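You operate a simulated robot arm through the tools that you are given. There is no shell and no other tool. Be economical: measure what you need, move in short steps, check, and stop when the job is done.

Carry out the task below with a simulated robot arm. There is one attempt and no reset: what you move stays moved.

TASK
Put things in order on the worktop by the window wall. At the end: the orange paint pot stands where the beige stamp with plain knob stood; the brush with red back stands where the orange paint pot stood; the beige stamp with plain knob stands on top of the beige packet marked bills; the dauber with brown grip is on the orange earbud case; whatever was shut is shut again. Leave all else as you found it, and nothing knocked over.

It is judged by the outcome, as a careful person would: the job done as asked, and still so three seconds after it is handed in. It fails if anything else is knocked over, pushed out of place, dropped, spilled or broken.

THE ROBOT
A 7-joint arm with a two-finger parallel gripper, fixed in place. Base frame: the origin is at the foot of the arm, x ahead of it, y to its left, z up; the work surface is at about z = 0.9. Lengths are in m, angles in rad, forces in N, time in s.
With the tool pointing down near the work surface it reaches from about 0.3 to 0.68 m from the base axis. Its first joint turns from -1.152 to 1.152 rad. Payload 1.57 kg.
Tool frame: the origin (TCP) lies between the finger pads and is the grasp point; the fingertips stand 0.03 m ahead of it; z points along the fingers, y is the line along which they close. The gripper opens to 0.11 m. The fingers are 0.024 m wide and 0.012 m thick; the gripper's body (0.048 by 0.112 m) begins 0.078 m behind the TCP.
Orientation is that of the tool frame in the base frame, as a unit quaternion [x, y, z, w]. With the fingers straight down and closing along the base's y, the tool's x points along the base's -x, its y along +y and its z along -z.

THE INTERFACE
- The arm moves only by the tool apply_moves. Its argument "plan" is text: rows parted by semicolons, each of 7 numbers parted by spaces: the shift along the base's x, y, z in units of 40 mm (1.0 is 40 mm), then the turn, a rotation vector about the base's x, y, z in units of 8 degrees (1.0 is 8 degrees), then the gripper command, from -1 (shut) to 1 (fully open), values between in proportion. In form: x y z rx ry rz jaw; .... A call has 1 to 8 rows; each row shifts and turns the commanded pose from where the row before left it. A call with a number of a shift or a turn outside -1 to 1 is refused whole. A row lasts 0.2 s, in which the tool goes at most 0.05 m and 0.15 rad; a call with a longer step from one row to the next is refused whole, and so is a gripper value outside its range. A pose out of reach is approached as far as the arm can. The call stops where the force on the tool passes 40 N (or 10 N more than at its start, if that is more) or the arm is blocked; 0.2 s more then pass. The fingers move at their own pace (about 0.108 m/s each) and stop on an object; they squeeze with about 29 N. The grip force told is the motor's: it shows also when the fingers shut on nothing. Time passes only in rows, and 0.2 s behind the last, so rows that do not move let the fingers close. It gives the time, the measured TCP pose, the force on the tool (base axes), the opening and the grip force at its end, in the units of the frame above (readings bear some noise).
- Cameras (640 x 400 px; columns grow to the right, rows downward): "scene" is fixed at [0.167, -0.3958, 1.398]; the picture's right is [0.75, -0.66, 0.00], its down [-0.41, -0.47, -0.78] and it looks along [0.52, 0.59, -0.62] (base axes); focal length 276 px, centre (320, 200). "wrist" rides on the gripper at [-0.036, 0, -0.08] in the tool frame; the picture's right is [0.00, -1.00, 0.00], its down [0.97, 0.00, -0.24] and it looks along [0.24, 0.00, 0.97] (tool axes); focal length 218 px, centre (320, 200).
- get_image(camera): a new picture of that camera. No time passes.
- measure_at(camera, pixels): for up to 12 pixels [column, row] of the newest picture of that camera ("zoom" is the newest enlarged one), the place [x, y, z] in the base frame of the surface seen there, good to about 0.003 m. No time passes.
- close_up(camera, box): a new picture of the part [left, top, right, bottom] of that camera's present view, enlarged. No time passes.
- hand_in(): hands the job in; it is judged then, once.

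Work in short steps. Measure before you move; look again where a grasp or a placing could have gone wrong, and mend it. You have 80 turns and 34 pictures in all, those below and enlarged ones among them. Open the gripper and draw the arm clear of the work before you hand the job in, unless the task says otherwise; then end with one line.

The tools are called after "Request:" as name(argument=value, ...) on one line, values as JSON. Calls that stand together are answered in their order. apply_moves: Moves the arm, as the interface text tells. Its arguments: {"type":"object","properties":{"plan":{"type":"string"}},"required":["plan"]} The other tools are called the same way: get_image (camera) takes a picture; measure_at (camera, pixels) gives the place of the surface under pixels of a picture; close_up (camera, box) takes an enlarged picture of a part of a camera's view; hand_in () hands the job in.

At the start:

```text
time_s: 0.0
tcp_pos: [0.3568, -0.0449, 1.2175]
tool_rot: [0.0, 1.0, 0.001, 0.0]
contact_force: [0.5, 0.0, 0.8]
finger_gap: 0.1098
grip_force: 0.1
```

scene: 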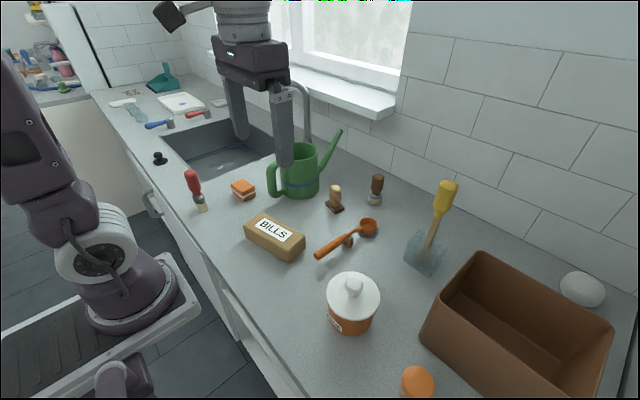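
wrist: 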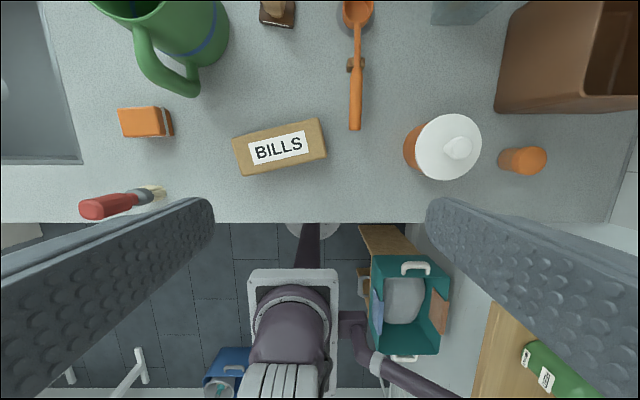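

I start with close-ups to tell the objects apart.

Request:
close_up(camera="scene", box=[290, 150, 480, 270])

Request:
close_up(camera="scene", box=[140, 140, 330, 260])

Request:
close_up(camera="scene", box=[290, 260, 480, 400])

```text
3.33 times, centred on (385, 210) of scene
```

zoom: 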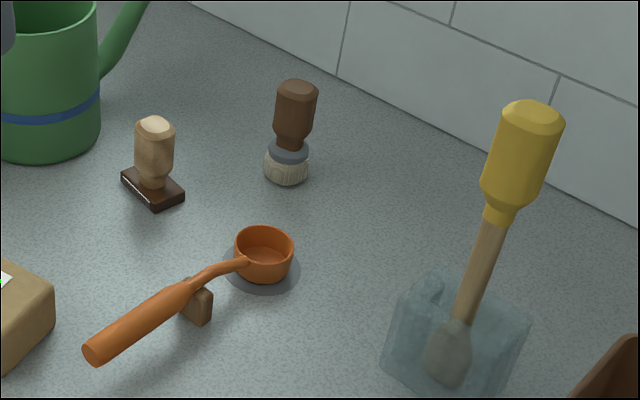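

```text
3.33 times, centred on (235, 200) of scene
```

zoom: 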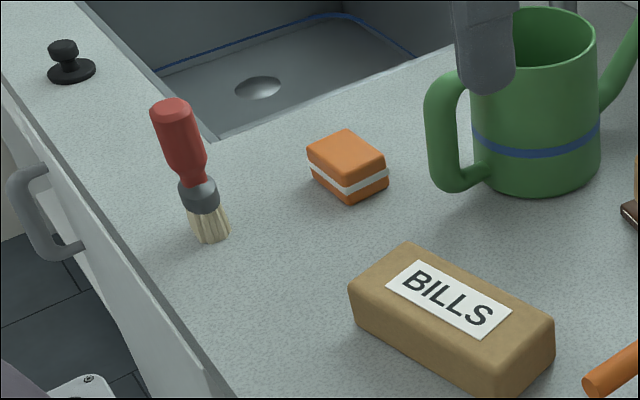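

```text
2.86 times, centred on (385, 330) of scene
```

zoom: 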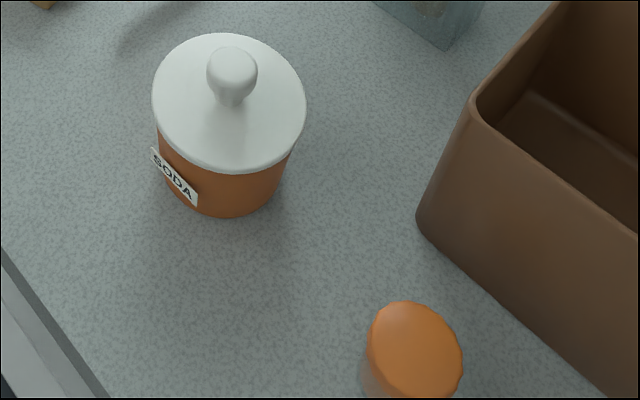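

Request:
measure_at(camera="scene", pixels=[[336, 189], [335, 208], [341, 210], [376, 178], [375, 201], [190, 174], [201, 209], [418, 376], [402, 395], [271, 232], [243, 184], [242, 196]])

Request:
measure_at(camera="wrist", pixels=[[233, 139], [316, 120], [327, 156], [243, 175], [120, 112], [155, 107], [165, 136], [125, 137], [532, 160], [505, 160], [278, 18], [277, 6]])

Request:
close_up(camera="wrist", box=[60, 60, 340, 235])

```text
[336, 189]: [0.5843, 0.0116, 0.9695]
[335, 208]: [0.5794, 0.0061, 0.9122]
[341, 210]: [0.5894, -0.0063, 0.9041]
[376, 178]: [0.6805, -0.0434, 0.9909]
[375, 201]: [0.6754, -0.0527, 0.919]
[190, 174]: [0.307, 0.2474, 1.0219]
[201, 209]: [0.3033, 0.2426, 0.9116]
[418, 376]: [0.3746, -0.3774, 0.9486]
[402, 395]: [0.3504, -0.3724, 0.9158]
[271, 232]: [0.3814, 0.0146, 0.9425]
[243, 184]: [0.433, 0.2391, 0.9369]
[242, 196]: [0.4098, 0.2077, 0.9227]
```

```text
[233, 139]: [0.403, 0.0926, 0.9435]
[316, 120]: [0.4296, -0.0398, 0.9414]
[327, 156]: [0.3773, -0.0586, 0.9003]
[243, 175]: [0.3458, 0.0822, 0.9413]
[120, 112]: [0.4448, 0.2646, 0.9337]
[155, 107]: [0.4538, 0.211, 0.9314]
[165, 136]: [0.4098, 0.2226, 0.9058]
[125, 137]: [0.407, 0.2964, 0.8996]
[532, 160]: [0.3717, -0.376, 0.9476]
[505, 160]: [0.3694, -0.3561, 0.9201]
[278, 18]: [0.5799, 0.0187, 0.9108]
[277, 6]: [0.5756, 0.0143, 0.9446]
```

```text
2.29 times, centred on (200, 148) of wrist
```

zoom: 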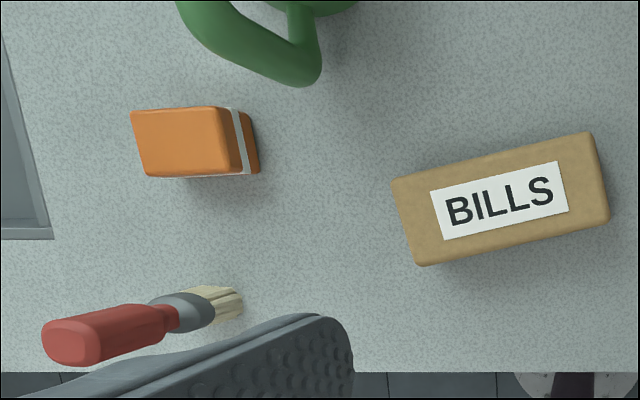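

I go above the stamp for a look from overhead.

Request:
apply_moves(plan="1 0.2 0 0 0 0 1;1 0.2 0 0 0 0 1;1 0.2 0 0 0 0 1;1 0.2 0 0 0 0 1;1 0.2 0 0 0 0 1;0 0 -0.5 0 0 0 1;0 0 0 0 0 0 1")

Request:
get_image(camera="wrist")

```text
time_s: 1.6
tcp_pos: [0.5573, -0.0041, 1.1953]
tool_rot: [0.0, 1.0, 0.0, 0.0]
contact_force: [0.9, -0.2, -0.3]
finger_gap: 0.1103
grip_force: 0.1
```

```text
27 pictures are left
```

wrist: 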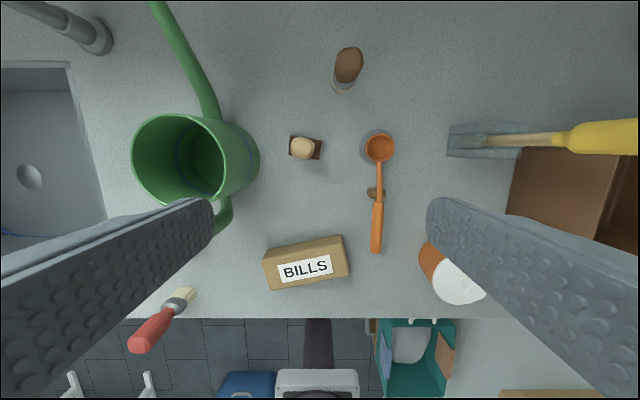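

Request:
close_up(camera="wrist", box=[260, 30, 420, 230])

Request:
measure_at(camera="wrist", pixels=[[302, 148], [290, 153], [320, 158], [322, 141], [304, 158], [260, 155], [380, 136], [363, 148], [345, 85], [348, 62], [264, 263], [343, 238]])

```text
2.00 times, centred on (340, 130) of wrist
```

zoom: 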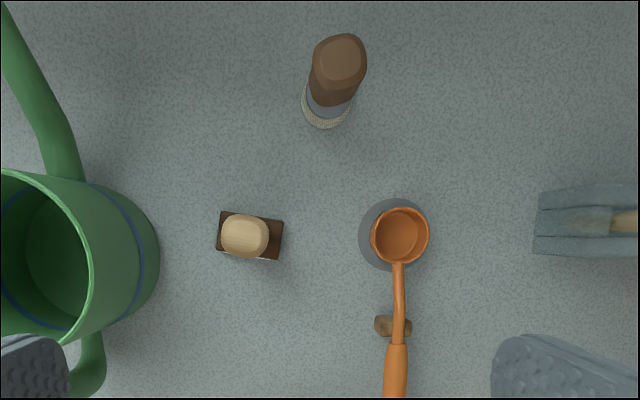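

```text
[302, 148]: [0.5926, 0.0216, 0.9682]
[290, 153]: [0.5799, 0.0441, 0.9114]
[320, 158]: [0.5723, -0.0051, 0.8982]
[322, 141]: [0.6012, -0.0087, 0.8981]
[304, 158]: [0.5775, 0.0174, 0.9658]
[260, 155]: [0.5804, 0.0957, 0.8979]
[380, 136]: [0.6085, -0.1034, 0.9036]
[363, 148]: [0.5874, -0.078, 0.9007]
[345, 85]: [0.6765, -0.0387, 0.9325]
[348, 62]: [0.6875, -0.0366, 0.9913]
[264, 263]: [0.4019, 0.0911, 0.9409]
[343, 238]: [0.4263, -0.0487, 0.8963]
```

The stamp sits at about (0.588, 0.020), its knob top at z 0.97. I narrow the gripper and come down over it.

Request:
apply_moves(plan="0.77 0.62 0 0 0 0 0.1;0 0 -1 0 0 0 0.1;0 0 -1 0 0 0 0.1;0 0 -1 0 0 0 0.1;0 0 -1 0 0 0 0.1;0 0 -0.5 0 0 0 0.1;0 0 0 0 0 0 0.1")

Request:
get_image(camera="wrist")

```text
time_s: 3.2
tcp_pos: [0.5878, 0.0201, 1.0161]
tool_rot: [0.0, 1.0, 0.0, 0.0]
contact_force: [-0.3, 0.4, -0.4]
finger_gap: 0.0605
grip_force: 0.0
```

```text
25 pictures are left
```

wrist: 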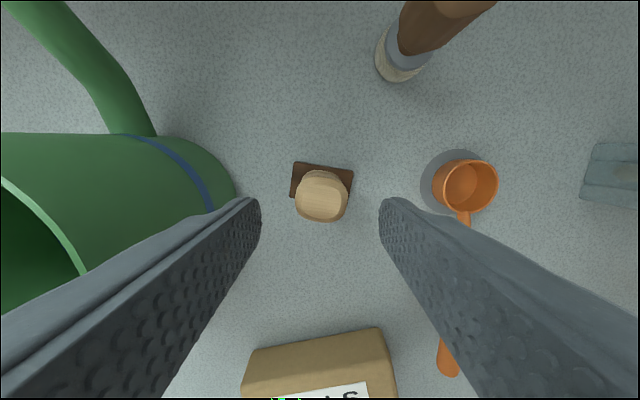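

Request:
measure_at(camera="wrist", pixels=[[322, 186], [305, 208], [338, 208], [294, 163], [353, 170], [291, 197], [321, 200]])

```text
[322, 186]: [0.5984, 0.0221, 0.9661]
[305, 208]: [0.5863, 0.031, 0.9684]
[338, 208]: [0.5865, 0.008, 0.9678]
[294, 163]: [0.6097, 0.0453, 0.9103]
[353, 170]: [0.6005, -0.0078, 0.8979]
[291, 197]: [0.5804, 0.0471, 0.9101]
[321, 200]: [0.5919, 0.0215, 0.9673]
```

Knob is centred between the fingers; the stamp is turned about −7°. I align, descend and grip.

Request:
apply_moves(plan="0.08 0 0 0 0 -0.85 0.1;0 0 -0.8 0 0 0 0.1;0 0 -0.85 0 0 0 0.1;0 0 0 0 0 0 0.1;0 0 0 0 0 0 -1;0 0 0 0 0 0 -1;0 0 0 0 0 0 -1")

```text
time_s: 4.8
tcp_pos: [0.5922, 0.0194, 0.9504]
tool_rot: [0.059, 0.998, 0.0, 0.0]
contact_force: [0.7, 0.4, -0.2]
finger_gap: 0.0319
grip_force: 29.3
```

Gripped (gap 0.032). Lift and carry to above the bills packet at about (0.388, 0.020).

Request:
apply_moves(plan="0 0 1 0 0 0 -1;0 0 1 0 0 0 -1;0 0 1 0 0 0 -1;-1 0 0 0 0 1 -1;-1 0 0 0 0 1 -1;-1 0 0 0 0 0.3 -1;-1 0 0 0 0 0 -1;-1 0 0 0 0 0 -1")

Request:
get_image(camera="wrist")

```text
time_s: 6.6
tcp_pos: [0.3929, 0.0183, 1.0711]
tool_rot: [-0.102, 0.995, 0.001, 0.0]
contact_force: [-0.6, 0.2, 0.0]
finger_gap: 0.0317
grip_force: 29.5
```

```text
24 pictures are left
```

wrist: 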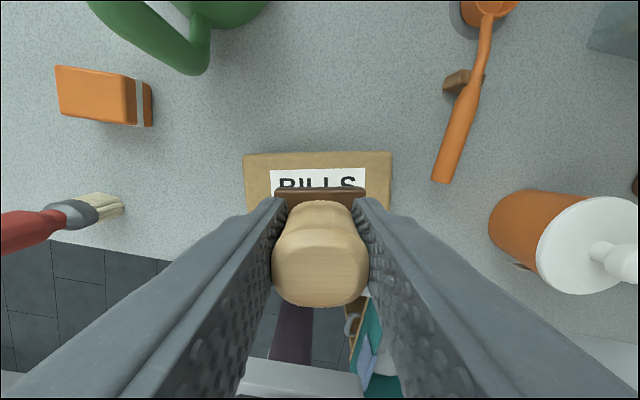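

Request:
measure_at(camera="wrist", pixels=[[246, 156], [390, 155], [245, 166], [391, 166]])

```text
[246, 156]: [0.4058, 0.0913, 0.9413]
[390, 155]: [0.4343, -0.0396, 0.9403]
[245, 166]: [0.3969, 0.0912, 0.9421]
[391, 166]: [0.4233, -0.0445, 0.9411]
```

Request:
apply_moves(plan="-0.02 0.03 -0.9 0 0 0 -1;0 0 -0.8 0 0 0 -1;0 0 -0.2 0 0 0 -1;0 0 0 0 0 0 -1")

```text
time_s: 7.6
tcp_pos: [0.39, 0.0199, 0.9956]
tool_rot: [-0.101, 0.995, 0.0, -0.001]
contact_force: [0.2, 1.3, -0.5]
finger_gap: 0.0317
grip_force: 29.3
```

Request:
apply_moves(plan="0 0 -0.04 0 0 0 -1;0 0 0 0 0 0 -1")

```text
time_s: 8.2
tcp_pos: [0.3896, 0.02, 0.9934]
tool_rot: [-0.102, 0.995, 0.0, 0.001]
contact_force: [-1.3, -2.1, 22.8]
finger_gap: 0.0319
grip_force: 29.0
```

Contact force 23 N: it stands on the packet. I release slightly and rise.

Request:
apply_moves(plan="0 0 0.03 0 0 0 -1;0 0 0 0 0 0 0;0 0 0 0 0 0 0;0 0 1 0 0 0 0.1;0 0 1 0 0 0 0.1;0 0 1 0 0 -1 0.1;0 0 1 0 0 -0.45 0.1;0 0 0 0 0 0 0.1")

Request:
get_image(camera="wrist")

```text
time_s: 10.0
tcp_pos: [0.3897, 0.0205, 1.1549]
tool_rot: [0.002, 1.0, 0.0, -0.001]
contact_force: [-0.1, -0.1, -0.1]
finger_gap: 0.0604
grip_force: 0.2
```

```text
23 pictures are left
```

wrist: 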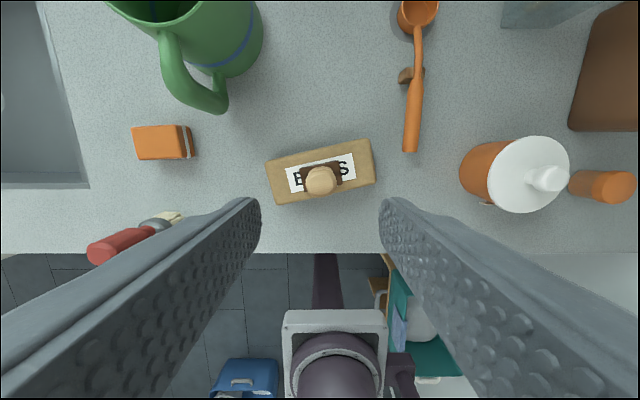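

Stamp stands centred on the packet. Next, over to the orange paint pot near (0.373, −0.377).

Request:
apply_moves(plan="0 -1 0 0 0 0 1;0 -1 0 0 0 0 1;0 -1 0 0 0 0 1;0 -1 0 0 0 0 1;0 -1 0 0 0 0 1;0 -1 0 0 0 0 1;-0.3 -1 0 0 0 0 1;0 -1 0 0 0 0 1")

Request:
apply_moves(plan="-0.3 -1 0 0 0 0 1;0 -0.9 0 0 0 0 1;0 0 0 0 0 0 1")

Request:
get_image(camera="wrist")

```text
time_s: 11.8
tcp_pos: [0.3793, -0.3004, 1.1522]
tool_rot: [-0.001, 1.0, -0.001, 0.001]
contact_force: [-0.1, -0.1, -0.9]
finger_gap: 0.1098
grip_force: 0.2
```

```text
time_s: 12.6
tcp_pos: [0.3658, -0.3754, 1.1534]
tool_rot: [0.001, 1.0, 0.0, 0.0]
contact_force: [0.3, 0.7, -0.9]
finger_gap: 0.1101
grip_force: 0.1
```

```text
22 pictures are left
```

wrist: 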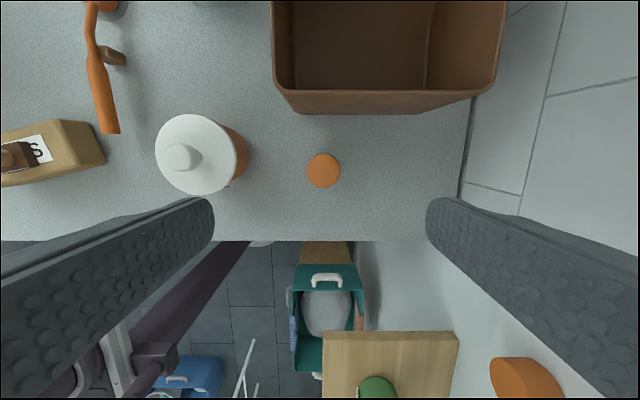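

Request:
close_up(camera="wrist", box=[240, 100, 400, 200])

Request:
measure_at(camera="wrist", pixels=[[323, 170], [308, 170], [339, 170], [323, 155], [323, 186], [322, 192], [248, 160], [180, 155], [320, 95], [320, 112], [360, 230], [468, 180]])

Request:
get_image(camera="scene")

```text
4.00 times, centred on (320, 150) of wrist
```

zoom: 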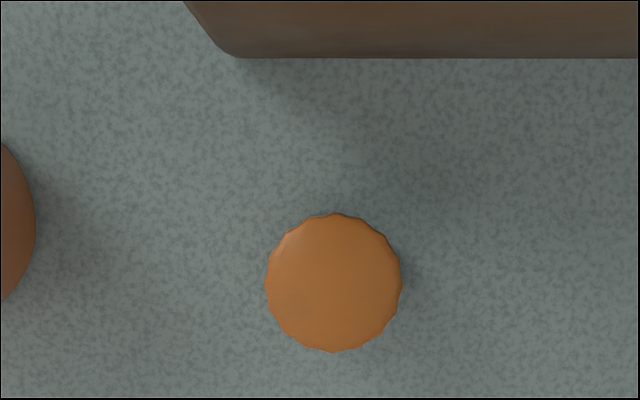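

```text
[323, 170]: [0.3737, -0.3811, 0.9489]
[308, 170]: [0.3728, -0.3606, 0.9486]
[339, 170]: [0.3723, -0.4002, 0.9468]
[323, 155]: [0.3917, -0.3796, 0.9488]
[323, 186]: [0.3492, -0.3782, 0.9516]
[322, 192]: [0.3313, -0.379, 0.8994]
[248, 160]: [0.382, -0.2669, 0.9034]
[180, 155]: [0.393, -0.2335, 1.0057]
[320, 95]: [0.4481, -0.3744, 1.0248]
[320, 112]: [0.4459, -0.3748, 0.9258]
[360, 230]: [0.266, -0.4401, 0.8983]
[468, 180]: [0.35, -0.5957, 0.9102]
```

```text
20 pictures are left
```

scene: 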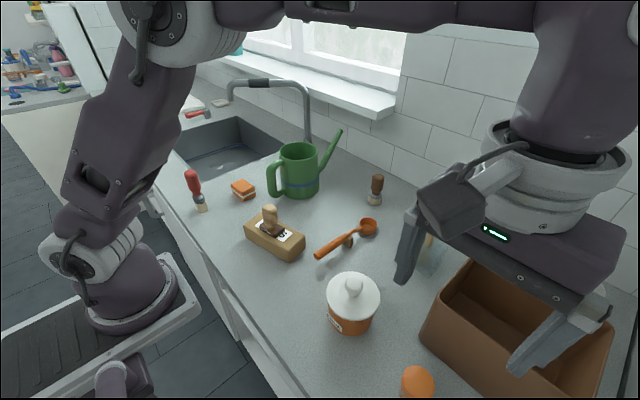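

Pot at (0.371, −0.380), 41 mm wide, top 0.949. Descend part way and look at the clearance to the box.

Request:
apply_moves(plan="0.13 -0.11 0 0 0 0 0.4;0 0 -1 0 0 0 0.4;0 0 -1 0 0 0 0.4;0 0 -1 0 0 0 0.4;0 0 -1 0 0 0 0.4;0 0 0 0 0 0 0.4")

Request:
get_image(camera="scene")

Request:
get_image(camera="wrist")

```text
time_s: 14.0
tcp_pos: [0.3702, -0.381, 0.9949]
tool_rot: [0.0, 1.0, 0.001, -0.001]
contact_force: [0.4, -0.6, 0.0]
finger_gap: 0.077
grip_force: 0.2
```

```text
19 pictures are left
```

scene: 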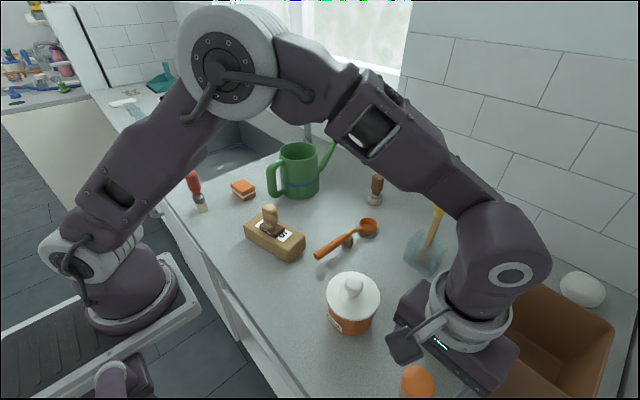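

```text
18 pictures are left
```

wrist: 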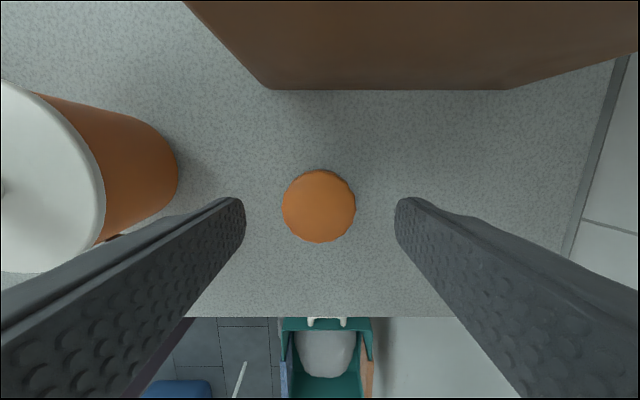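

A black block on the hand at (405,345) is close to the jar; I measure it and the jar knob.

Request:
measure_at(camera="scene", pixels=[[405, 340], [405, 360], [390, 345], [420, 355], [402, 310], [353, 282], [376, 295], [440, 343], [417, 378], [470, 355], [465, 380]])

Request:
measure_at(camera="wrist", pixels=[[320, 205], [320, 172], [320, 242], [284, 206], [356, 206]])

```text
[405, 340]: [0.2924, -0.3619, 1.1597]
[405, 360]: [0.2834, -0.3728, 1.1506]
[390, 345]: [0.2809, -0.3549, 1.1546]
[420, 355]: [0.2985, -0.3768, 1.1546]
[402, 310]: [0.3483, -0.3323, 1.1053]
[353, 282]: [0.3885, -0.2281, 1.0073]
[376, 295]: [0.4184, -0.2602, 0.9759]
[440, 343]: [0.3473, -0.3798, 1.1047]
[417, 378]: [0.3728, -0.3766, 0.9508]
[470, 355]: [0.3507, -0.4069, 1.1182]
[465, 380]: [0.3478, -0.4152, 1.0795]
```

```text
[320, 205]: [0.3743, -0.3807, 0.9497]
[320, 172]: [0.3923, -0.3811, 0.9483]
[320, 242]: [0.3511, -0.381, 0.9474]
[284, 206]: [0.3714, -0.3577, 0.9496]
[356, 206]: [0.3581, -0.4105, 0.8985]
```

The block is high and on the near side, so clear. Descend and grip the pot.

Request:
apply_moves(plan="0.03 0 -0.8 0 0 0 0.4;0 0 -0.78 0 0 0 0.4;0 0 0 0 0 0 0.4;0 0 0 0 0 0 -1;0 0 0 0 0 0 -1;0 0 0 0 0 0 -1")

```text
time_s: 15.4
tcp_pos: [0.372, -0.379, 0.9302]
tool_rot: [0.0, 1.0, 0.0, 0.0]
contact_force: [-0.4, 0.2, 0.2]
finger_gap: 0.0439
grip_force: 29.0
```

Gap 0.044: pot held. Lift, carry along +y, then ahead to the stamp's old place.

Request:
apply_moves(plan="0 0 1 0 0 0 -1;0 0 1 0 0 0 -1;0 0 1 0 0 0 -1;0 0 1 0 0 0 -1;0 0 1 0 0 0 -1;0 1 0 0 0 0 -1;0 1 0 0 0 0 -1;0 1 0 0 0 0 -1")

Request:
apply_moves(plan="0 1 0 0 0 0 -1;0 1 0 0 0 0 -1;0 1 0 0 0 0 -1;0 1 0 0 0 0 -1;0 1 0 0 0 0 -1;0 1 0 0 0 0 -1;0 1 0 0 0 0 -1;1 0 0 0 0 0 -1")

Request:
apply_moves(plan="1 0 0 0 0 0 -1;1 0 0 0 0 0 -1;1 0 0 0 0 0 -1;1 0 0 0 0 0 -1;0.4 0 -1 0 0 0 -1;0 0 0 0 0 0 -1")

Request:
get_image(camera="wrist")

```text
time_s: 17.2
tcp_pos: [0.371, -0.259, 1.1327]
tool_rot: [0.0, 1.0, -0.001, 0.0]
contact_force: [-0.1, 1.1, -0.3]
finger_gap: 0.044
grip_force: 29.1
```

```text
time_s: 19.0
tcp_pos: [0.4119, 0.0219, 1.1317]
tool_rot: [-0.001, 1.0, -0.001, 0.0]
contact_force: [-0.2, 0.1, 0.3]
finger_gap: 0.0439
grip_force: 28.8
```

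```text
time_s: 20.4
tcp_pos: [0.5895, 0.0206, 1.0914]
tool_rot: [0.0, 1.0, 0.0, 0.0]
contact_force: [0.6, 0.4, 0.8]
finger_gap: 0.0435
grip_force: 28.8
```

```text
17 pictures are left
```

wrist: 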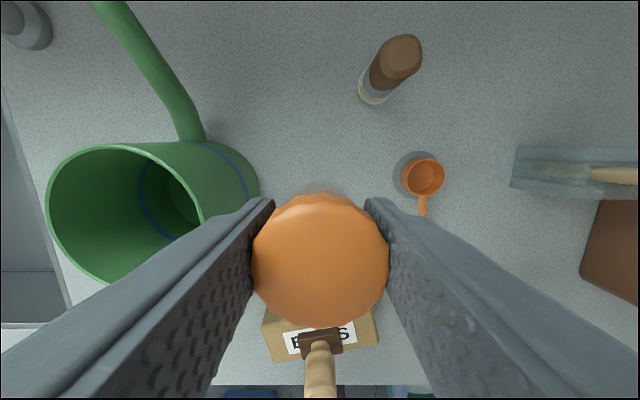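

Request:
apply_moves(plan="0 0 -1 0 0 0 -1;0 0 -1 0 0 0 -1;0 0 -1 0 0 0 -1;0 0 -0.8 0 0 0 -1;0 0 -0.15 0 0 0 -1;0 0 0 0 0 0 -1")

Request:
apply_moves(plan="0 0 -0.05 0 0 0 -1;0 0 0 0 0 0 -1")

```text
time_s: 21.8
tcp_pos: [0.5898, 0.0189, 0.933]
tool_rot: [0.0, 1.0, -0.001, 0.001]
contact_force: [1.0, 0.1, -0.7]
finger_gap: 0.0434
grip_force: 29.0
```

```text
time_s: 22.4
tcp_pos: [0.5896, 0.0188, 0.9313]
tool_rot: [0.0, 1.0, -0.001, 0.0]
contact_force: [0.7, 0.4, 0.1]
finger_gap: 0.0435
grip_force: 29.3
```

Request:
apply_moves(plan="0 0 -0.03 0 0 0 -1;0 0 0 0 0 0 -1")

```text
time_s: 23.0
tcp_pos: [0.5897, 0.0199, 0.9301]
tool_rot: [0.0, 1.0, 0.0, 0.0]
contact_force: [0.3, 0.1, 0.9]
finger_gap: 0.0437
grip_force: 29.3
```

Now at grasp height; release with modest opening and rise.

Request:
apply_moves(plan="0 0 -0.01 0 0 0 0.25;0 0 0 0 0 0 0.25;0 0 1 0 0 0 0.25;0 0 1 0 0 0 0.25;0 0 1 0 0 0 0.25;0 0 1 0 0 0 0.25;0 0 1 0 0 0 0.25;0 0 0 0 0 0 0.25")

Request:
get_image(camera="wrist")

```text
time_s: 24.8
tcp_pos: [0.5892, 0.021, 1.1326]
tool_rot: [0.0, 1.0, 0.0, 0.0]
contact_force: [0.2, -0.1, 0.6]
finger_gap: 0.0689
grip_force: 0.0
```

```text
16 pictures are left
```

wrist: 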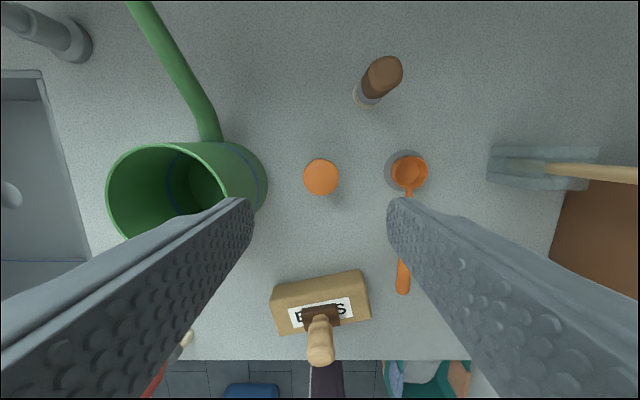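

Pot placed. Next the dauber near (0.68, −0.045): measure it.

Request:
measure_at(camera="wrist", pixels=[[388, 68], [388, 80], [375, 95], [368, 106], [355, 98], [321, 176]])

Request:
apply_moves(plan="0.7 -0.6 0 0 0 0 0.25;0.7 -0.6 0 0 0 0 0.25;0.6 -0.4 0 0 0 0 0.25;0 0 -0.8 0 0 0 0.25;0 0 0 0 0 0 0.25")

Request:
get_image(camera="wrist")

```text
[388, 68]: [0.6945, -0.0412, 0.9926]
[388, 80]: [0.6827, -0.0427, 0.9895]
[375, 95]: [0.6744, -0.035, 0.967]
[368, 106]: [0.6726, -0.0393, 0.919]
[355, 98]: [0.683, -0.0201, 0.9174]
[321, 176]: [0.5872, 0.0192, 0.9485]
```

```text
time_s: 26.0
tcp_pos: [0.6413, -0.0333, 1.0901]
tool_rot: [0.0, 1.0, 0.0, 0.0]
contact_force: [0.3, 0.5, 0.0]
finger_gap: 0.0688
grip_force: 0.1
out of reach, approached as far as the arm can: row 2, 3
```

```text
15 pictures are left
```

wrist: 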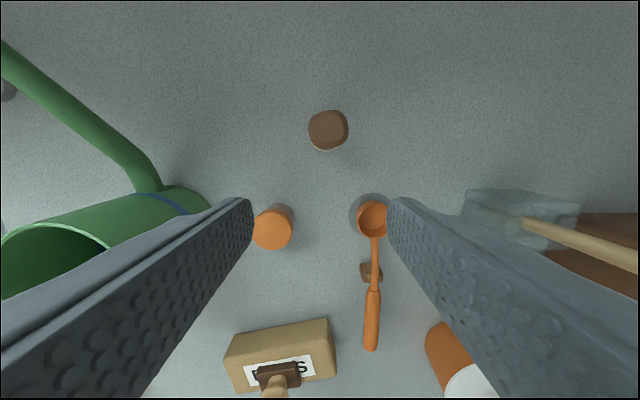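

Request:
measure_at(camera="wrist", pixels=[[328, 130], [310, 130], [346, 130], [328, 113], [328, 147]])

Request:
apply_moves(plan="0 0 -0.8 0 0 0 0.25;0 0 0 0 0 0 0.25")

```text
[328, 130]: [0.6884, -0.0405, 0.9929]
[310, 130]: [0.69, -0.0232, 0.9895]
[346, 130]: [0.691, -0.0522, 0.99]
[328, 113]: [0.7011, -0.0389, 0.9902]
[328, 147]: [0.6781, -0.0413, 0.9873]
```

```text
time_s: 26.6
tcp_pos: [0.6431, -0.0338, 1.0588]
tool_rot: [0.0, 1.0, 0.0, 0.0]
contact_force: [-0.6, -0.3, -0.7]
finger_gap: 0.0691
grip_force: 0.0
```

The arm's reach with the tool straight down ends just short; dauber centre is (0.689, −0.039). I tilt the tool 16° outward and try again.

Request:
apply_moves(plan="0 0 0 0 -1 0 0.25;0 0 0 0 -1 0 0.25;0.6 -0.14 0 0 0 0 0.25;0.5 0 0 0 0 0 0.25;0 0 0 0 0 0 0.25")

Request:
get_image(camera="wrist")

```text
time_s: 27.8
tcp_pos: [0.6865, -0.0368, 1.0577]
tool_rot: [-0.001, 0.99, 0.0, 0.14]
contact_force: [-0.9, -0.3, -0.4]
finger_gap: 0.0688
grip_force: 0.0
```

```text
14 pictures are left
```

wrist: 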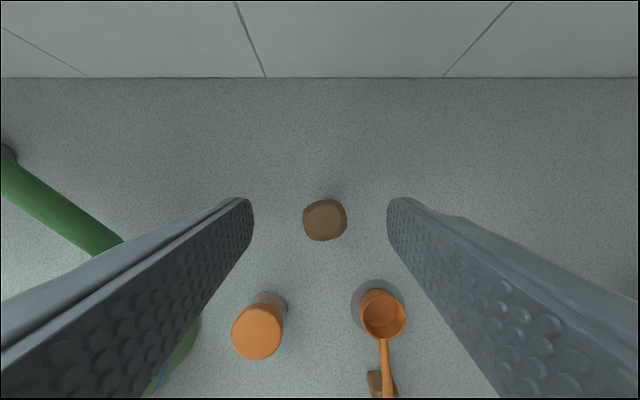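

Request:
measure_at(camera="wrist", pixels=[[325, 219], [306, 219], [344, 219], [325, 202], [325, 236]])

Request:
close_up(camera="wrist", box=[280, 180, 376, 260])

```text
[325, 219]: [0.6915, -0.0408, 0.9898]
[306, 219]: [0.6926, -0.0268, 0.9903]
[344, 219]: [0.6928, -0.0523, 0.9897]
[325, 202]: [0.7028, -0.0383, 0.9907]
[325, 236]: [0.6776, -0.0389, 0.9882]
```

```text
5.00 times, centred on (328, 220) of wrist
```

zoom: 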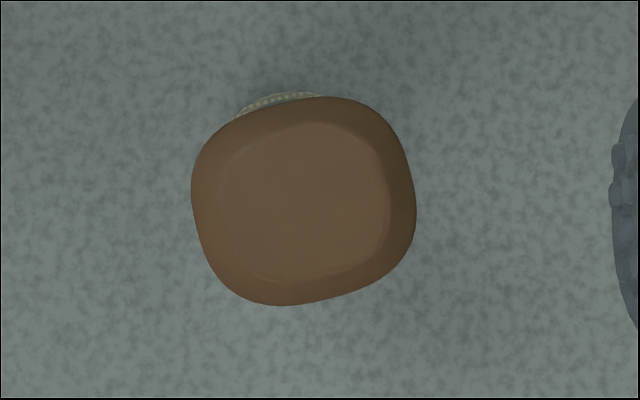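

Align with the knob's faces (about +12°), descend and grip.

Request:
apply_moves(plan="0.08 -0.07 -0.5 0 0 0.8 0.25;0 0 -0.8 0 0 0.7 0.25;0 0 -0.9 0 0 0 0.25;0 0 0 0 0 0 0.25")

Request:
get_image(camera="wrist")

```text
time_s: 28.8
tcp_pos: [0.6906, -0.0391, 0.9697]
tool_rot: [-0.104, 0.985, 0.015, 0.138]
contact_force: [0.3, 0.2, -0.6]
finger_gap: 0.0684
grip_force: 0.1
```

```text
12 pictures are left
```

wrist: 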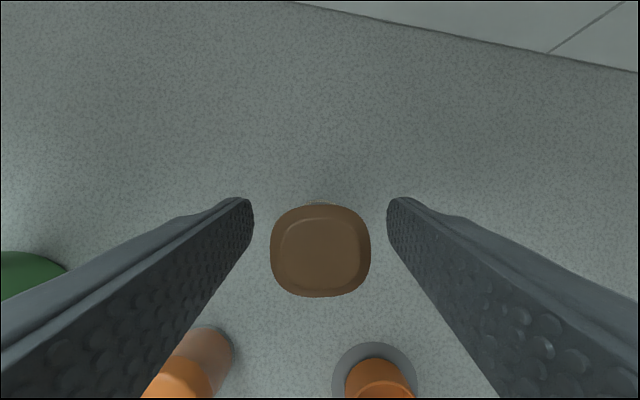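

Well aligned and centred (320,250). Grip, lift and draw back a little, then undo the tilt.

Request:
apply_moves(plan="0 0 0 0 0 0 -1;0 0 0 0 0 0 -1;0 0 0 0 0 0 -1")

Request:
apply_moves(plan="0 0 1 0 0 0 -1;0 0 1 0 0 0 -1;-0.5 0 0.8 0 0 0 -1;-0.7 0 0 0 0 -0.8 -1;-0.7 0 0.5 0 0 -0.7 -1;0 0 0 0 1 0 -1;0 0 0 0 1 0 -1;0 0 0 0 0 0 -1")

Request:
get_image(camera="wrist")

```text
time_s: 29.6
tcp_pos: [0.6917, -0.0396, 0.9701]
tool_rot: [-0.103, 0.985, 0.014, 0.139]
contact_force: [0.2, -0.4, 0.6]
finger_gap: 0.0314
grip_force: 28.8
```

```text
time_s: 31.4
tcp_pos: [0.6134, -0.0412, 1.1007]
tool_rot: [0.0, 1.0, 0.001, -0.001]
contact_force: [0.7, -0.5, -0.9]
finger_gap: 0.0313
grip_force: 29.0
```

```text
11 pictures are left
```

wrist: 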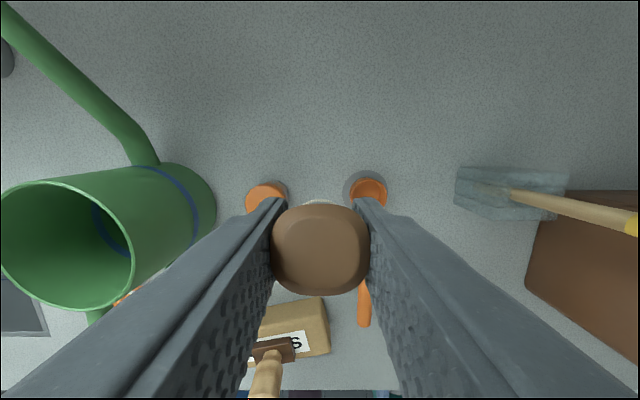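

The dauber was held at 16° tilt, so I tilt back for it to be upright. Check the can's rim height before going past it.

Request:
measure_at(camera="wrist", pixels=[[20, 280], [70, 302], [8, 200], [130, 250], [5, 25], [262, 370]])

Request:
apply_moves(plan="-0.8 0 1 0 -1 0 -1;-0.8 0 0.7 0 -1 0 -1;-1 0 0 0 0 0 -1;-1 0 0 0 0 0 -1;-1 0.5 0 0 0 0 -1;-0.5 1 0 0 0 0 -1;0 1 0 0 0 0 -1;0 1 0 0 0 0 -1")

```text
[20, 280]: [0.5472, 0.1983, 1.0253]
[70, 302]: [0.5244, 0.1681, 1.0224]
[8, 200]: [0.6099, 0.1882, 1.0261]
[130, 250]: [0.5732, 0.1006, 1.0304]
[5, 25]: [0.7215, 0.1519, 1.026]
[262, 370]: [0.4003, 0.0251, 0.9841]
```

```text
refused: row 1 steps farther than a row can; nothing moved
```

Request:
apply_moves(plan="-0.5 0 0.9 0 -1 0 -1;-0.7 0 0.8 0 -1 0 -1;-1 0 0 0 0 0 -1;-1 0 0 0 0 0 -1;-1 0.5 0 0 0 0 -1;-0.5 1 0 0 0 0 -1;0 1 0 0 0 0 -1;0 1 0 0 0 0 -1")

Request:
apply_moves(plan="0 1 0 0 0 0 -1;0 1 0 0 0 0 -1;0 1 0 0 0 0 -1;0 0 0 0 0 0 -1")

Request:
get_image(camera="wrist")

```text
time_s: 33.2
tcp_pos: [0.4246, 0.0979, 1.1689]
tool_rot: [0.001, 0.99, 0.0, 0.139]
contact_force: [0.0, 0.4, -0.4]
finger_gap: 0.0312
grip_force: 29.0
```

```text
time_s: 34.2
tcp_pos: [0.4262, 0.2189, 1.1695]
tool_rot: [0.0, 0.99, 0.0, 0.139]
contact_force: [0.2, -0.8, -0.4]
finger_gap: 0.031
grip_force: 29.0
```

```text
10 pictures are left
```

wrist: 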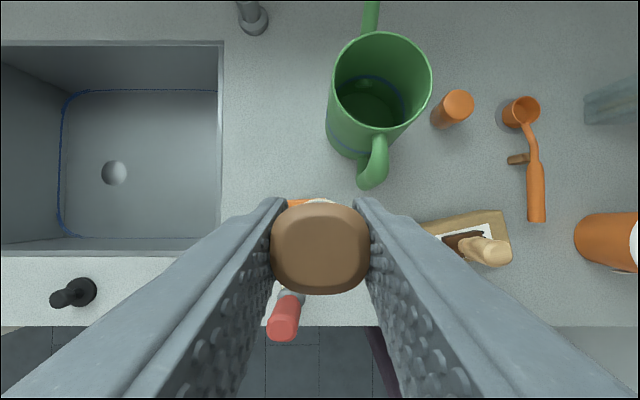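

Case is hidden beneath; I take a scene close-up and measure the case top.

Request:
close_up(camera="scene", box=[190, 100, 318, 220])

```text
3.33 times, centred on (254, 160) of scene
```

zoom: 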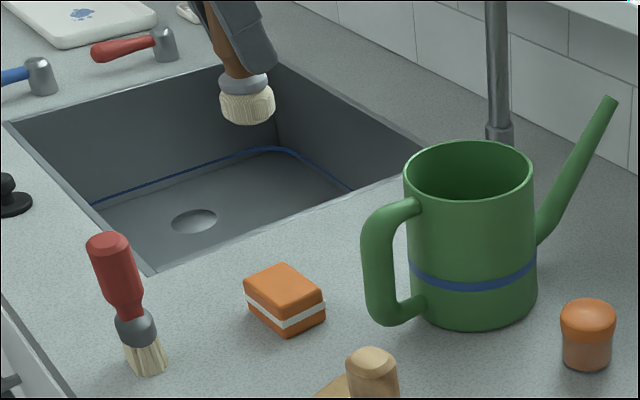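

Request:
measure_at(camera="zoom", pixels=[[249, 283], [283, 267], [321, 293], [287, 311], [285, 288], [287, 330], [323, 318], [247, 115], [110, 243], [147, 365], [420, 222], [380, 250]])

```text
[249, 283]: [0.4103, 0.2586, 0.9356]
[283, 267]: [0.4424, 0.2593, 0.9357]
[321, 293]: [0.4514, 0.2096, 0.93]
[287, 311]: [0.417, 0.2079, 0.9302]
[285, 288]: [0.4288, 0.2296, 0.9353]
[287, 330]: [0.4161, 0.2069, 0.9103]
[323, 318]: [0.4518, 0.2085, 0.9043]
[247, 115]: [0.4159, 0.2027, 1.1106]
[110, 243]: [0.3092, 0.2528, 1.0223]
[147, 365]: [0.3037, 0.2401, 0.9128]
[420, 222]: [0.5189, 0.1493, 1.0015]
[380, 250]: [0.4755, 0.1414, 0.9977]
```

Case top centre ≈ (0.430, 0.234, 0.936). Shift over it and lower to just above.

Request:
apply_moves(plan="0.1 0.4 0 0 0 0 -1;0 0 -1 0 0 0 -1;0 0 -1 0 0 0 -1;0 0 -1 0 0 0 -1;0 0 -0.75 0 0 0 -1;0 0 0 0 0 0 -1")

Request:
close_up(camera="scene", box=[190, 120, 310, 220])

```text
time_s: 35.6
tcp_pos: [0.4293, 0.2334, 1.0198]
tool_rot: [0.001, 0.99, 0.0, 0.139]
contact_force: [0.6, 0.1, -0.5]
finger_gap: 0.0312
grip_force: 29.2
```

```text
4.00 times, centred on (250, 170) of scene
```

zoom: 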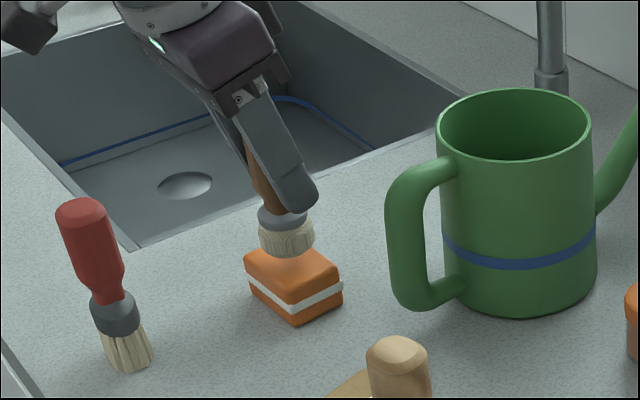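

Request:
apply_moves(plan="0.05 -0.02 -0.25 0 0 0 -1;0 0 0 0 0 0 -1")

Request:
apply_moves(plan="0 0 -0.04 0 0 0 -1;0 0 0 0 0 0 -1")

```text
time_s: 36.2
tcp_pos: [0.4308, 0.2327, 1.0108]
tool_rot: [0.0, 0.99, 0.0, 0.139]
contact_force: [0.6, -0.7, -1.2]
finger_gap: 0.0312
grip_force: 28.9
```

```text
time_s: 36.8
tcp_pos: [0.4303, 0.2338, 1.008]
tool_rot: [0.0, 0.99, 0.0, 0.14]
contact_force: [-0.5, -0.3, -1.0]
finger_gap: 0.0314
grip_force: 28.9
```

Request:
apply_moves(plan="0 0 -0.04 0 0 0 -1;0 0 0 0 0 0 -1")

```text
time_s: 37.4
tcp_pos: [0.4305, 0.2341, 1.0073]
tool_rot: [-0.001, 0.99, 0.001, 0.14]
contact_force: [0.2, 0.3, -0.6]
finger_gap: 0.0312
grip_force: 28.9
```

Request:
apply_moves(plan="0 0 -0.03 0 0 0 -1;0 0 0 0 0 0 -1")

```text
time_s: 38.0
tcp_pos: [0.4307, 0.2345, 1.0069]
tool_rot: [-0.001, 0.99, 0.0, 0.139]
contact_force: [0.4, 1.3, 4.0]
finger_gap: 0.0313
grip_force: 29.3
```

Contact at 4 N. Release and rise.

Request:
apply_moves(plan="0 0 0 0 0 0 0.1;0 0 0 0 0 0 0.1;0 0 0 0 0 0 0.1;-0.2 0 0.8 0 0 0 0.1;-0.2 0 0.9 0 0 0 0.1;0 0 1 0 0 0 0.1;0 0 1 0 1 0 0.1;0 0 0 0 1 0 0.1")

Request:
get_image(camera="wrist")

```text
time_s: 39.8
tcp_pos: [0.415, 0.233, 1.1547]
tool_rot: [-0.001, 1.0, 0.0, -0.001]
contact_force: [0.0, 0.0, 0.2]
finger_gap: 0.0605
grip_force: 0.0
```

```text
7 pictures are left
```

wrist: 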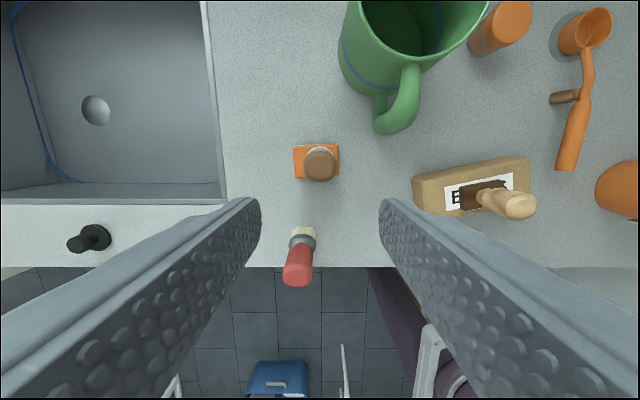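

Dauber stands on the case. Now the brush: measure it.

Request:
measure_at(camera="wrist", pixels=[[298, 265], [298, 281], [287, 270], [311, 270], [303, 233], [293, 232], [314, 232], [303, 229], [319, 168], [303, 240]])

Request:
close_up(camera="wrist", box=[260, 130, 380, 300])

```text
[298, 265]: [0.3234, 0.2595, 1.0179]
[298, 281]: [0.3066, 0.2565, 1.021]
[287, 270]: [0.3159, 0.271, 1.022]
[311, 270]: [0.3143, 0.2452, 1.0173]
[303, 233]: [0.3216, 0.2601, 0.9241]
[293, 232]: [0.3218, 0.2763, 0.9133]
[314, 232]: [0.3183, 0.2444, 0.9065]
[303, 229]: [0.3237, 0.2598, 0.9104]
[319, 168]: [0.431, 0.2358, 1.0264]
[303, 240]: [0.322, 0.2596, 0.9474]
```

```text
2.35 times, centred on (320, 215) of wrist
```

zoom: 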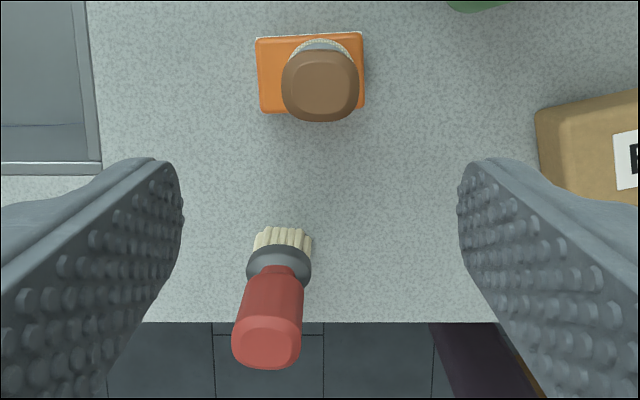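

Brush axis ≈ (0.311, 0.258), red handle up to z 1.022. Move above and come down partly.

Request:
apply_moves(plan="-0.9 0.3 0 0 0 0 0.2;-0.9 0.34 0 0 0 0 0.2;-0.8 0 0 0 0 0 0.2;0 0 -1 0 0 0 0.2;0 0 -1 0 0 0 0.2;0 0 0 0 0 0 0.2")

Request:
get_image(camera="wrist")

```text
time_s: 41.2
tcp_pos: [0.3108, 0.2611, 1.0725]
tool_rot: [0.0, 1.0, 0.0, 0.0]
contact_force: [-0.2, 0.4, -0.4]
finger_gap: 0.0659
grip_force: 0.1
```

```text
5 pictures are left
```

wrist: 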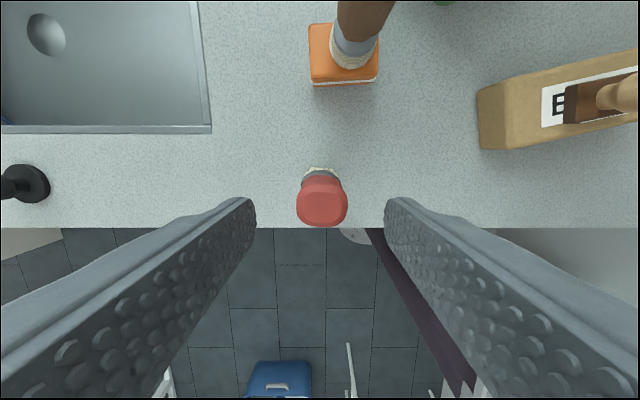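

Request:
measure_at(camera="wrist", pixels=[[321, 203], [321, 182], [321, 223], [300, 203], [344, 203]])

Request:
apply_moves(plan="0.04 -0.02 -1 0 0 0 0.2;0 0 -0.85 0 0 0 0.2;0 0 0 0 0 0 0.2;0 0 0 0 0 0 -1;0 0 0 0 0 0 -1;0 0 0 0 0 0 -1")

```text
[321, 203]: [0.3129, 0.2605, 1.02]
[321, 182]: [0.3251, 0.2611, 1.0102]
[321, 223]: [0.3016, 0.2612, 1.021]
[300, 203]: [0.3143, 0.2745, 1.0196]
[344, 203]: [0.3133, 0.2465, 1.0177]
```

```text
time_s: 42.6
tcp_pos: [0.3136, 0.2607, 0.9988]
tool_rot: [0.0, 1.0, 0.0, -0.001]
contact_force: [-0.4, 0.3, 0.7]
finger_gap: 0.0328
grip_force: 28.6
```

Held (gap 0.033). Lift and carry over to the pot's old place.

Request:
apply_moves(plan="0 0 1 0 0 0 -1;0 0 1 0 0 0 -1;0 0 1 0 0 0 -1;0 0 1 0 0 0 -1;0.75 0 0.5 0 0 0 -1;0.7 -0.5 0 0 0 0 -1;0 -1 0 0 0 0 -1;0 -1 0 0 0 0 -1")

Request:
apply_moves(plan="0 -1 0 0 0 0 -1;0 -1 0 0 0 0 -1;0 -1 0 0 0 0 -1;0 -1 0 0 0 0 -1;0 -1 0 0 0 0 -1;0 -1 0 0 0 0 -1;0 -1 0 0 0 0 -1;0 -1 0 0 0 0 -1")

Request:
apply_moves(plan="0 -1 0 0 0 0 -1;0 -1 0 0 0 0 -1;0 -1 0 0 0 0 -1;0 -1 0 0 0 0 -1;0 -1 0 0 0 0 -1;0 0 0 0 0 0 -1")

Request:
get_image(camera="wrist")

```text
time_s: 44.4
tcp_pos: [0.3689, 0.1566, 1.1799]
tool_rot: [0.0, 1.0, 0.0, 0.0]
contact_force: [0.2, 0.0, -0.8]
finger_gap: 0.0328
grip_force: 29.6
```

```text
time_s: 46.2
tcp_pos: [0.3714, -0.1614, 1.1773]
tool_rot: [0.0, 1.0, 0.0, 0.0]
contact_force: [-0.2, 0.2, -0.6]
finger_gap: 0.0326
grip_force: 29.0
```

```text
time_s: 47.6
tcp_pos: [0.3728, -0.3604, 1.1786]
tool_rot: [-0.001, 1.0, 0.0, 0.0]
contact_force: [-0.4, 0.2, -0.4]
finger_gap: 0.0325
grip_force: 29.1
```

```text
4 pictures are left
```

wrist: 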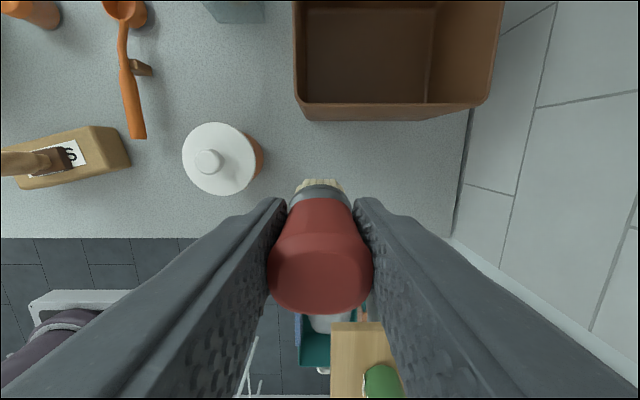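

Shift to y −0.380 and lower.

Request:
apply_moves(plan="0 -0.48 0 0 0 0 -1;0 0 -1 0 0 0 -1;0 0 -1 0 0 0 -1;0 0 -1 0 0 0 -1;0 0 -1 0 0 0 -1;0 0 -0.35 0 0 0 -1;0 0 0 0 0 0 -1")

Request:
apply_moves(plan="0 0 -0.08 0 0 0 -1;0 0 0 0 0 0 -1")

```text
time_s: 49.2
tcp_pos: [0.3709, -0.3798, 1.0047]
tool_rot: [0.0, 1.0, 0.0, 0.0]
contact_force: [-0.2, 0.5, -1.3]
finger_gap: 0.0329
grip_force: 28.7
```

```text
time_s: 49.8
tcp_pos: [0.3717, -0.379, 1.002]
tool_rot: [0.0, 1.0, 0.001, 0.0]
contact_force: [-0.8, 0.1, -0.4]
finger_gap: 0.0326
grip_force: 29.2
```

Request:
apply_moves(plan="0 0 -0.06 0 0 0 -1;0 0 0 0 0 0 -1")

Request:
apply_moves(plan="0 0 -0.03 0 0 0 -1;0 0 0 0 0 0 -1")

```text
time_s: 50.4
tcp_pos: [0.3709, -0.3787, 0.9993]
tool_rot: [0.0, 1.0, 0.0, 0.001]
contact_force: [0.4, -0.3, -0.6]
finger_gap: 0.0328
grip_force: 28.8
```

```text
time_s: 51.0
tcp_pos: [0.3709, -0.3796, 0.999]
tool_rot: [-0.001, 1.0, 0.0, 0.0]
contact_force: [0.4, 0.0, 0.2]
finger_gap: 0.0326
grip_force: 28.9
```

Request:
apply_moves(plan="0 0 -0.03 0 0 0 -1;0 0 0 0 0 0 -1")

```text
time_s: 51.6
tcp_pos: [0.3722, -0.3798, 0.9979]
tool_rot: [0.0, 1.0, -0.001, 0.0]
contact_force: [0.4, 1.6, 13.0]
finger_gap: 0.0328
grip_force: 29.1
```

Contact at 13 N: the brush stands on the worktop. Ease, release, rise and draw clear.

Request:
apply_moves(plan="0 0 0.02 0 0 0 -1;0 0 0 0 0 0 0.1;0 0 0 0 0 0 0.1;0 0 1 0 0 0 0.1;0 0 1 0 0 0 0.1;0 0 1 0 0 0 0.1;0 0 1 0 0 0 0.1;0 0 1 0 0 0 0.1")

Request:
apply_moves(plan="0 1 0 0 0 0 1;0 1 0 0 0 0 1;0 1 0 0 0 0 1;0 1 0 0 0 0 1;0 1 0 0 0 0 1;0 1 0 0 0 0 1;0 1 0 0 0 0 1;0 0 0 0 0 0 1")

Request:
get_image(camera="wrist")

Request:
get_image(camera="scene")

```text
time_s: 53.4
tcp_pos: [0.3724, -0.3821, 1.1977]
tool_rot: [0.0, 1.0, 0.0, 0.0]
contact_force: [0.6, -0.1, 0.7]
finger_gap: 0.0605
grip_force: 0.0
```

```text
time_s: 55.2
tcp_pos: [0.3723, -0.0994, 1.1976]
tool_rot: [0.0, 1.0, 0.0, 0.0]
contact_force: [-0.5, -0.6, -0.8]
finger_gap: 0.11
grip_force: 0.2
```

```text
3 pictures are left
```

wrist: 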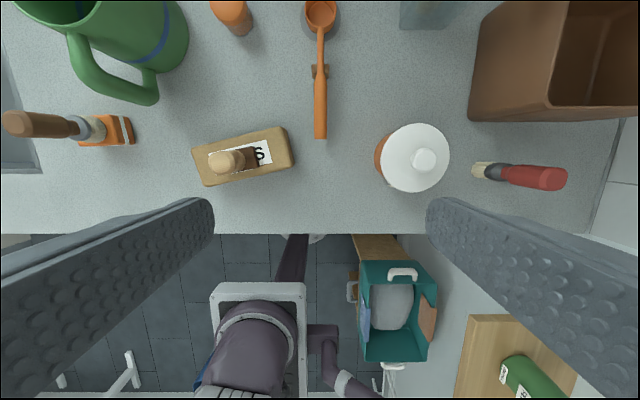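

```text
2 pictures are left
```

scene: 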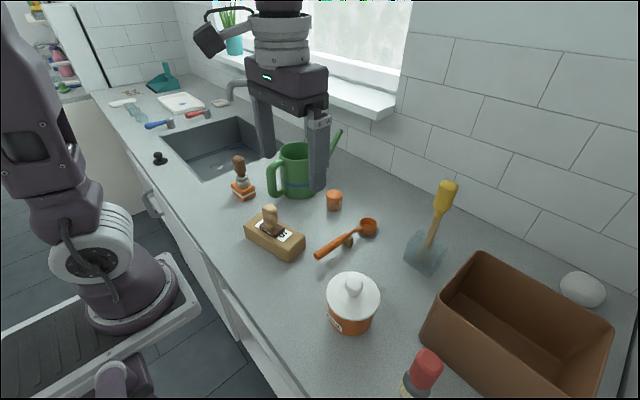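

All four items stand as asked, nothing else has moved, and the gripper is open and clear.

Request:
hand_in()

```text
The job is handed in.
```

The job is handed in: the orange paint pot stands in the stamp's old place, the red-backed brush in the pot's old place, the stamp on the bills packet, and the brown-gripped dauber on the earbud case. I opened nothing, so whatever was shut stayed shut, and the last pictures show nothing else moved or knocked over.
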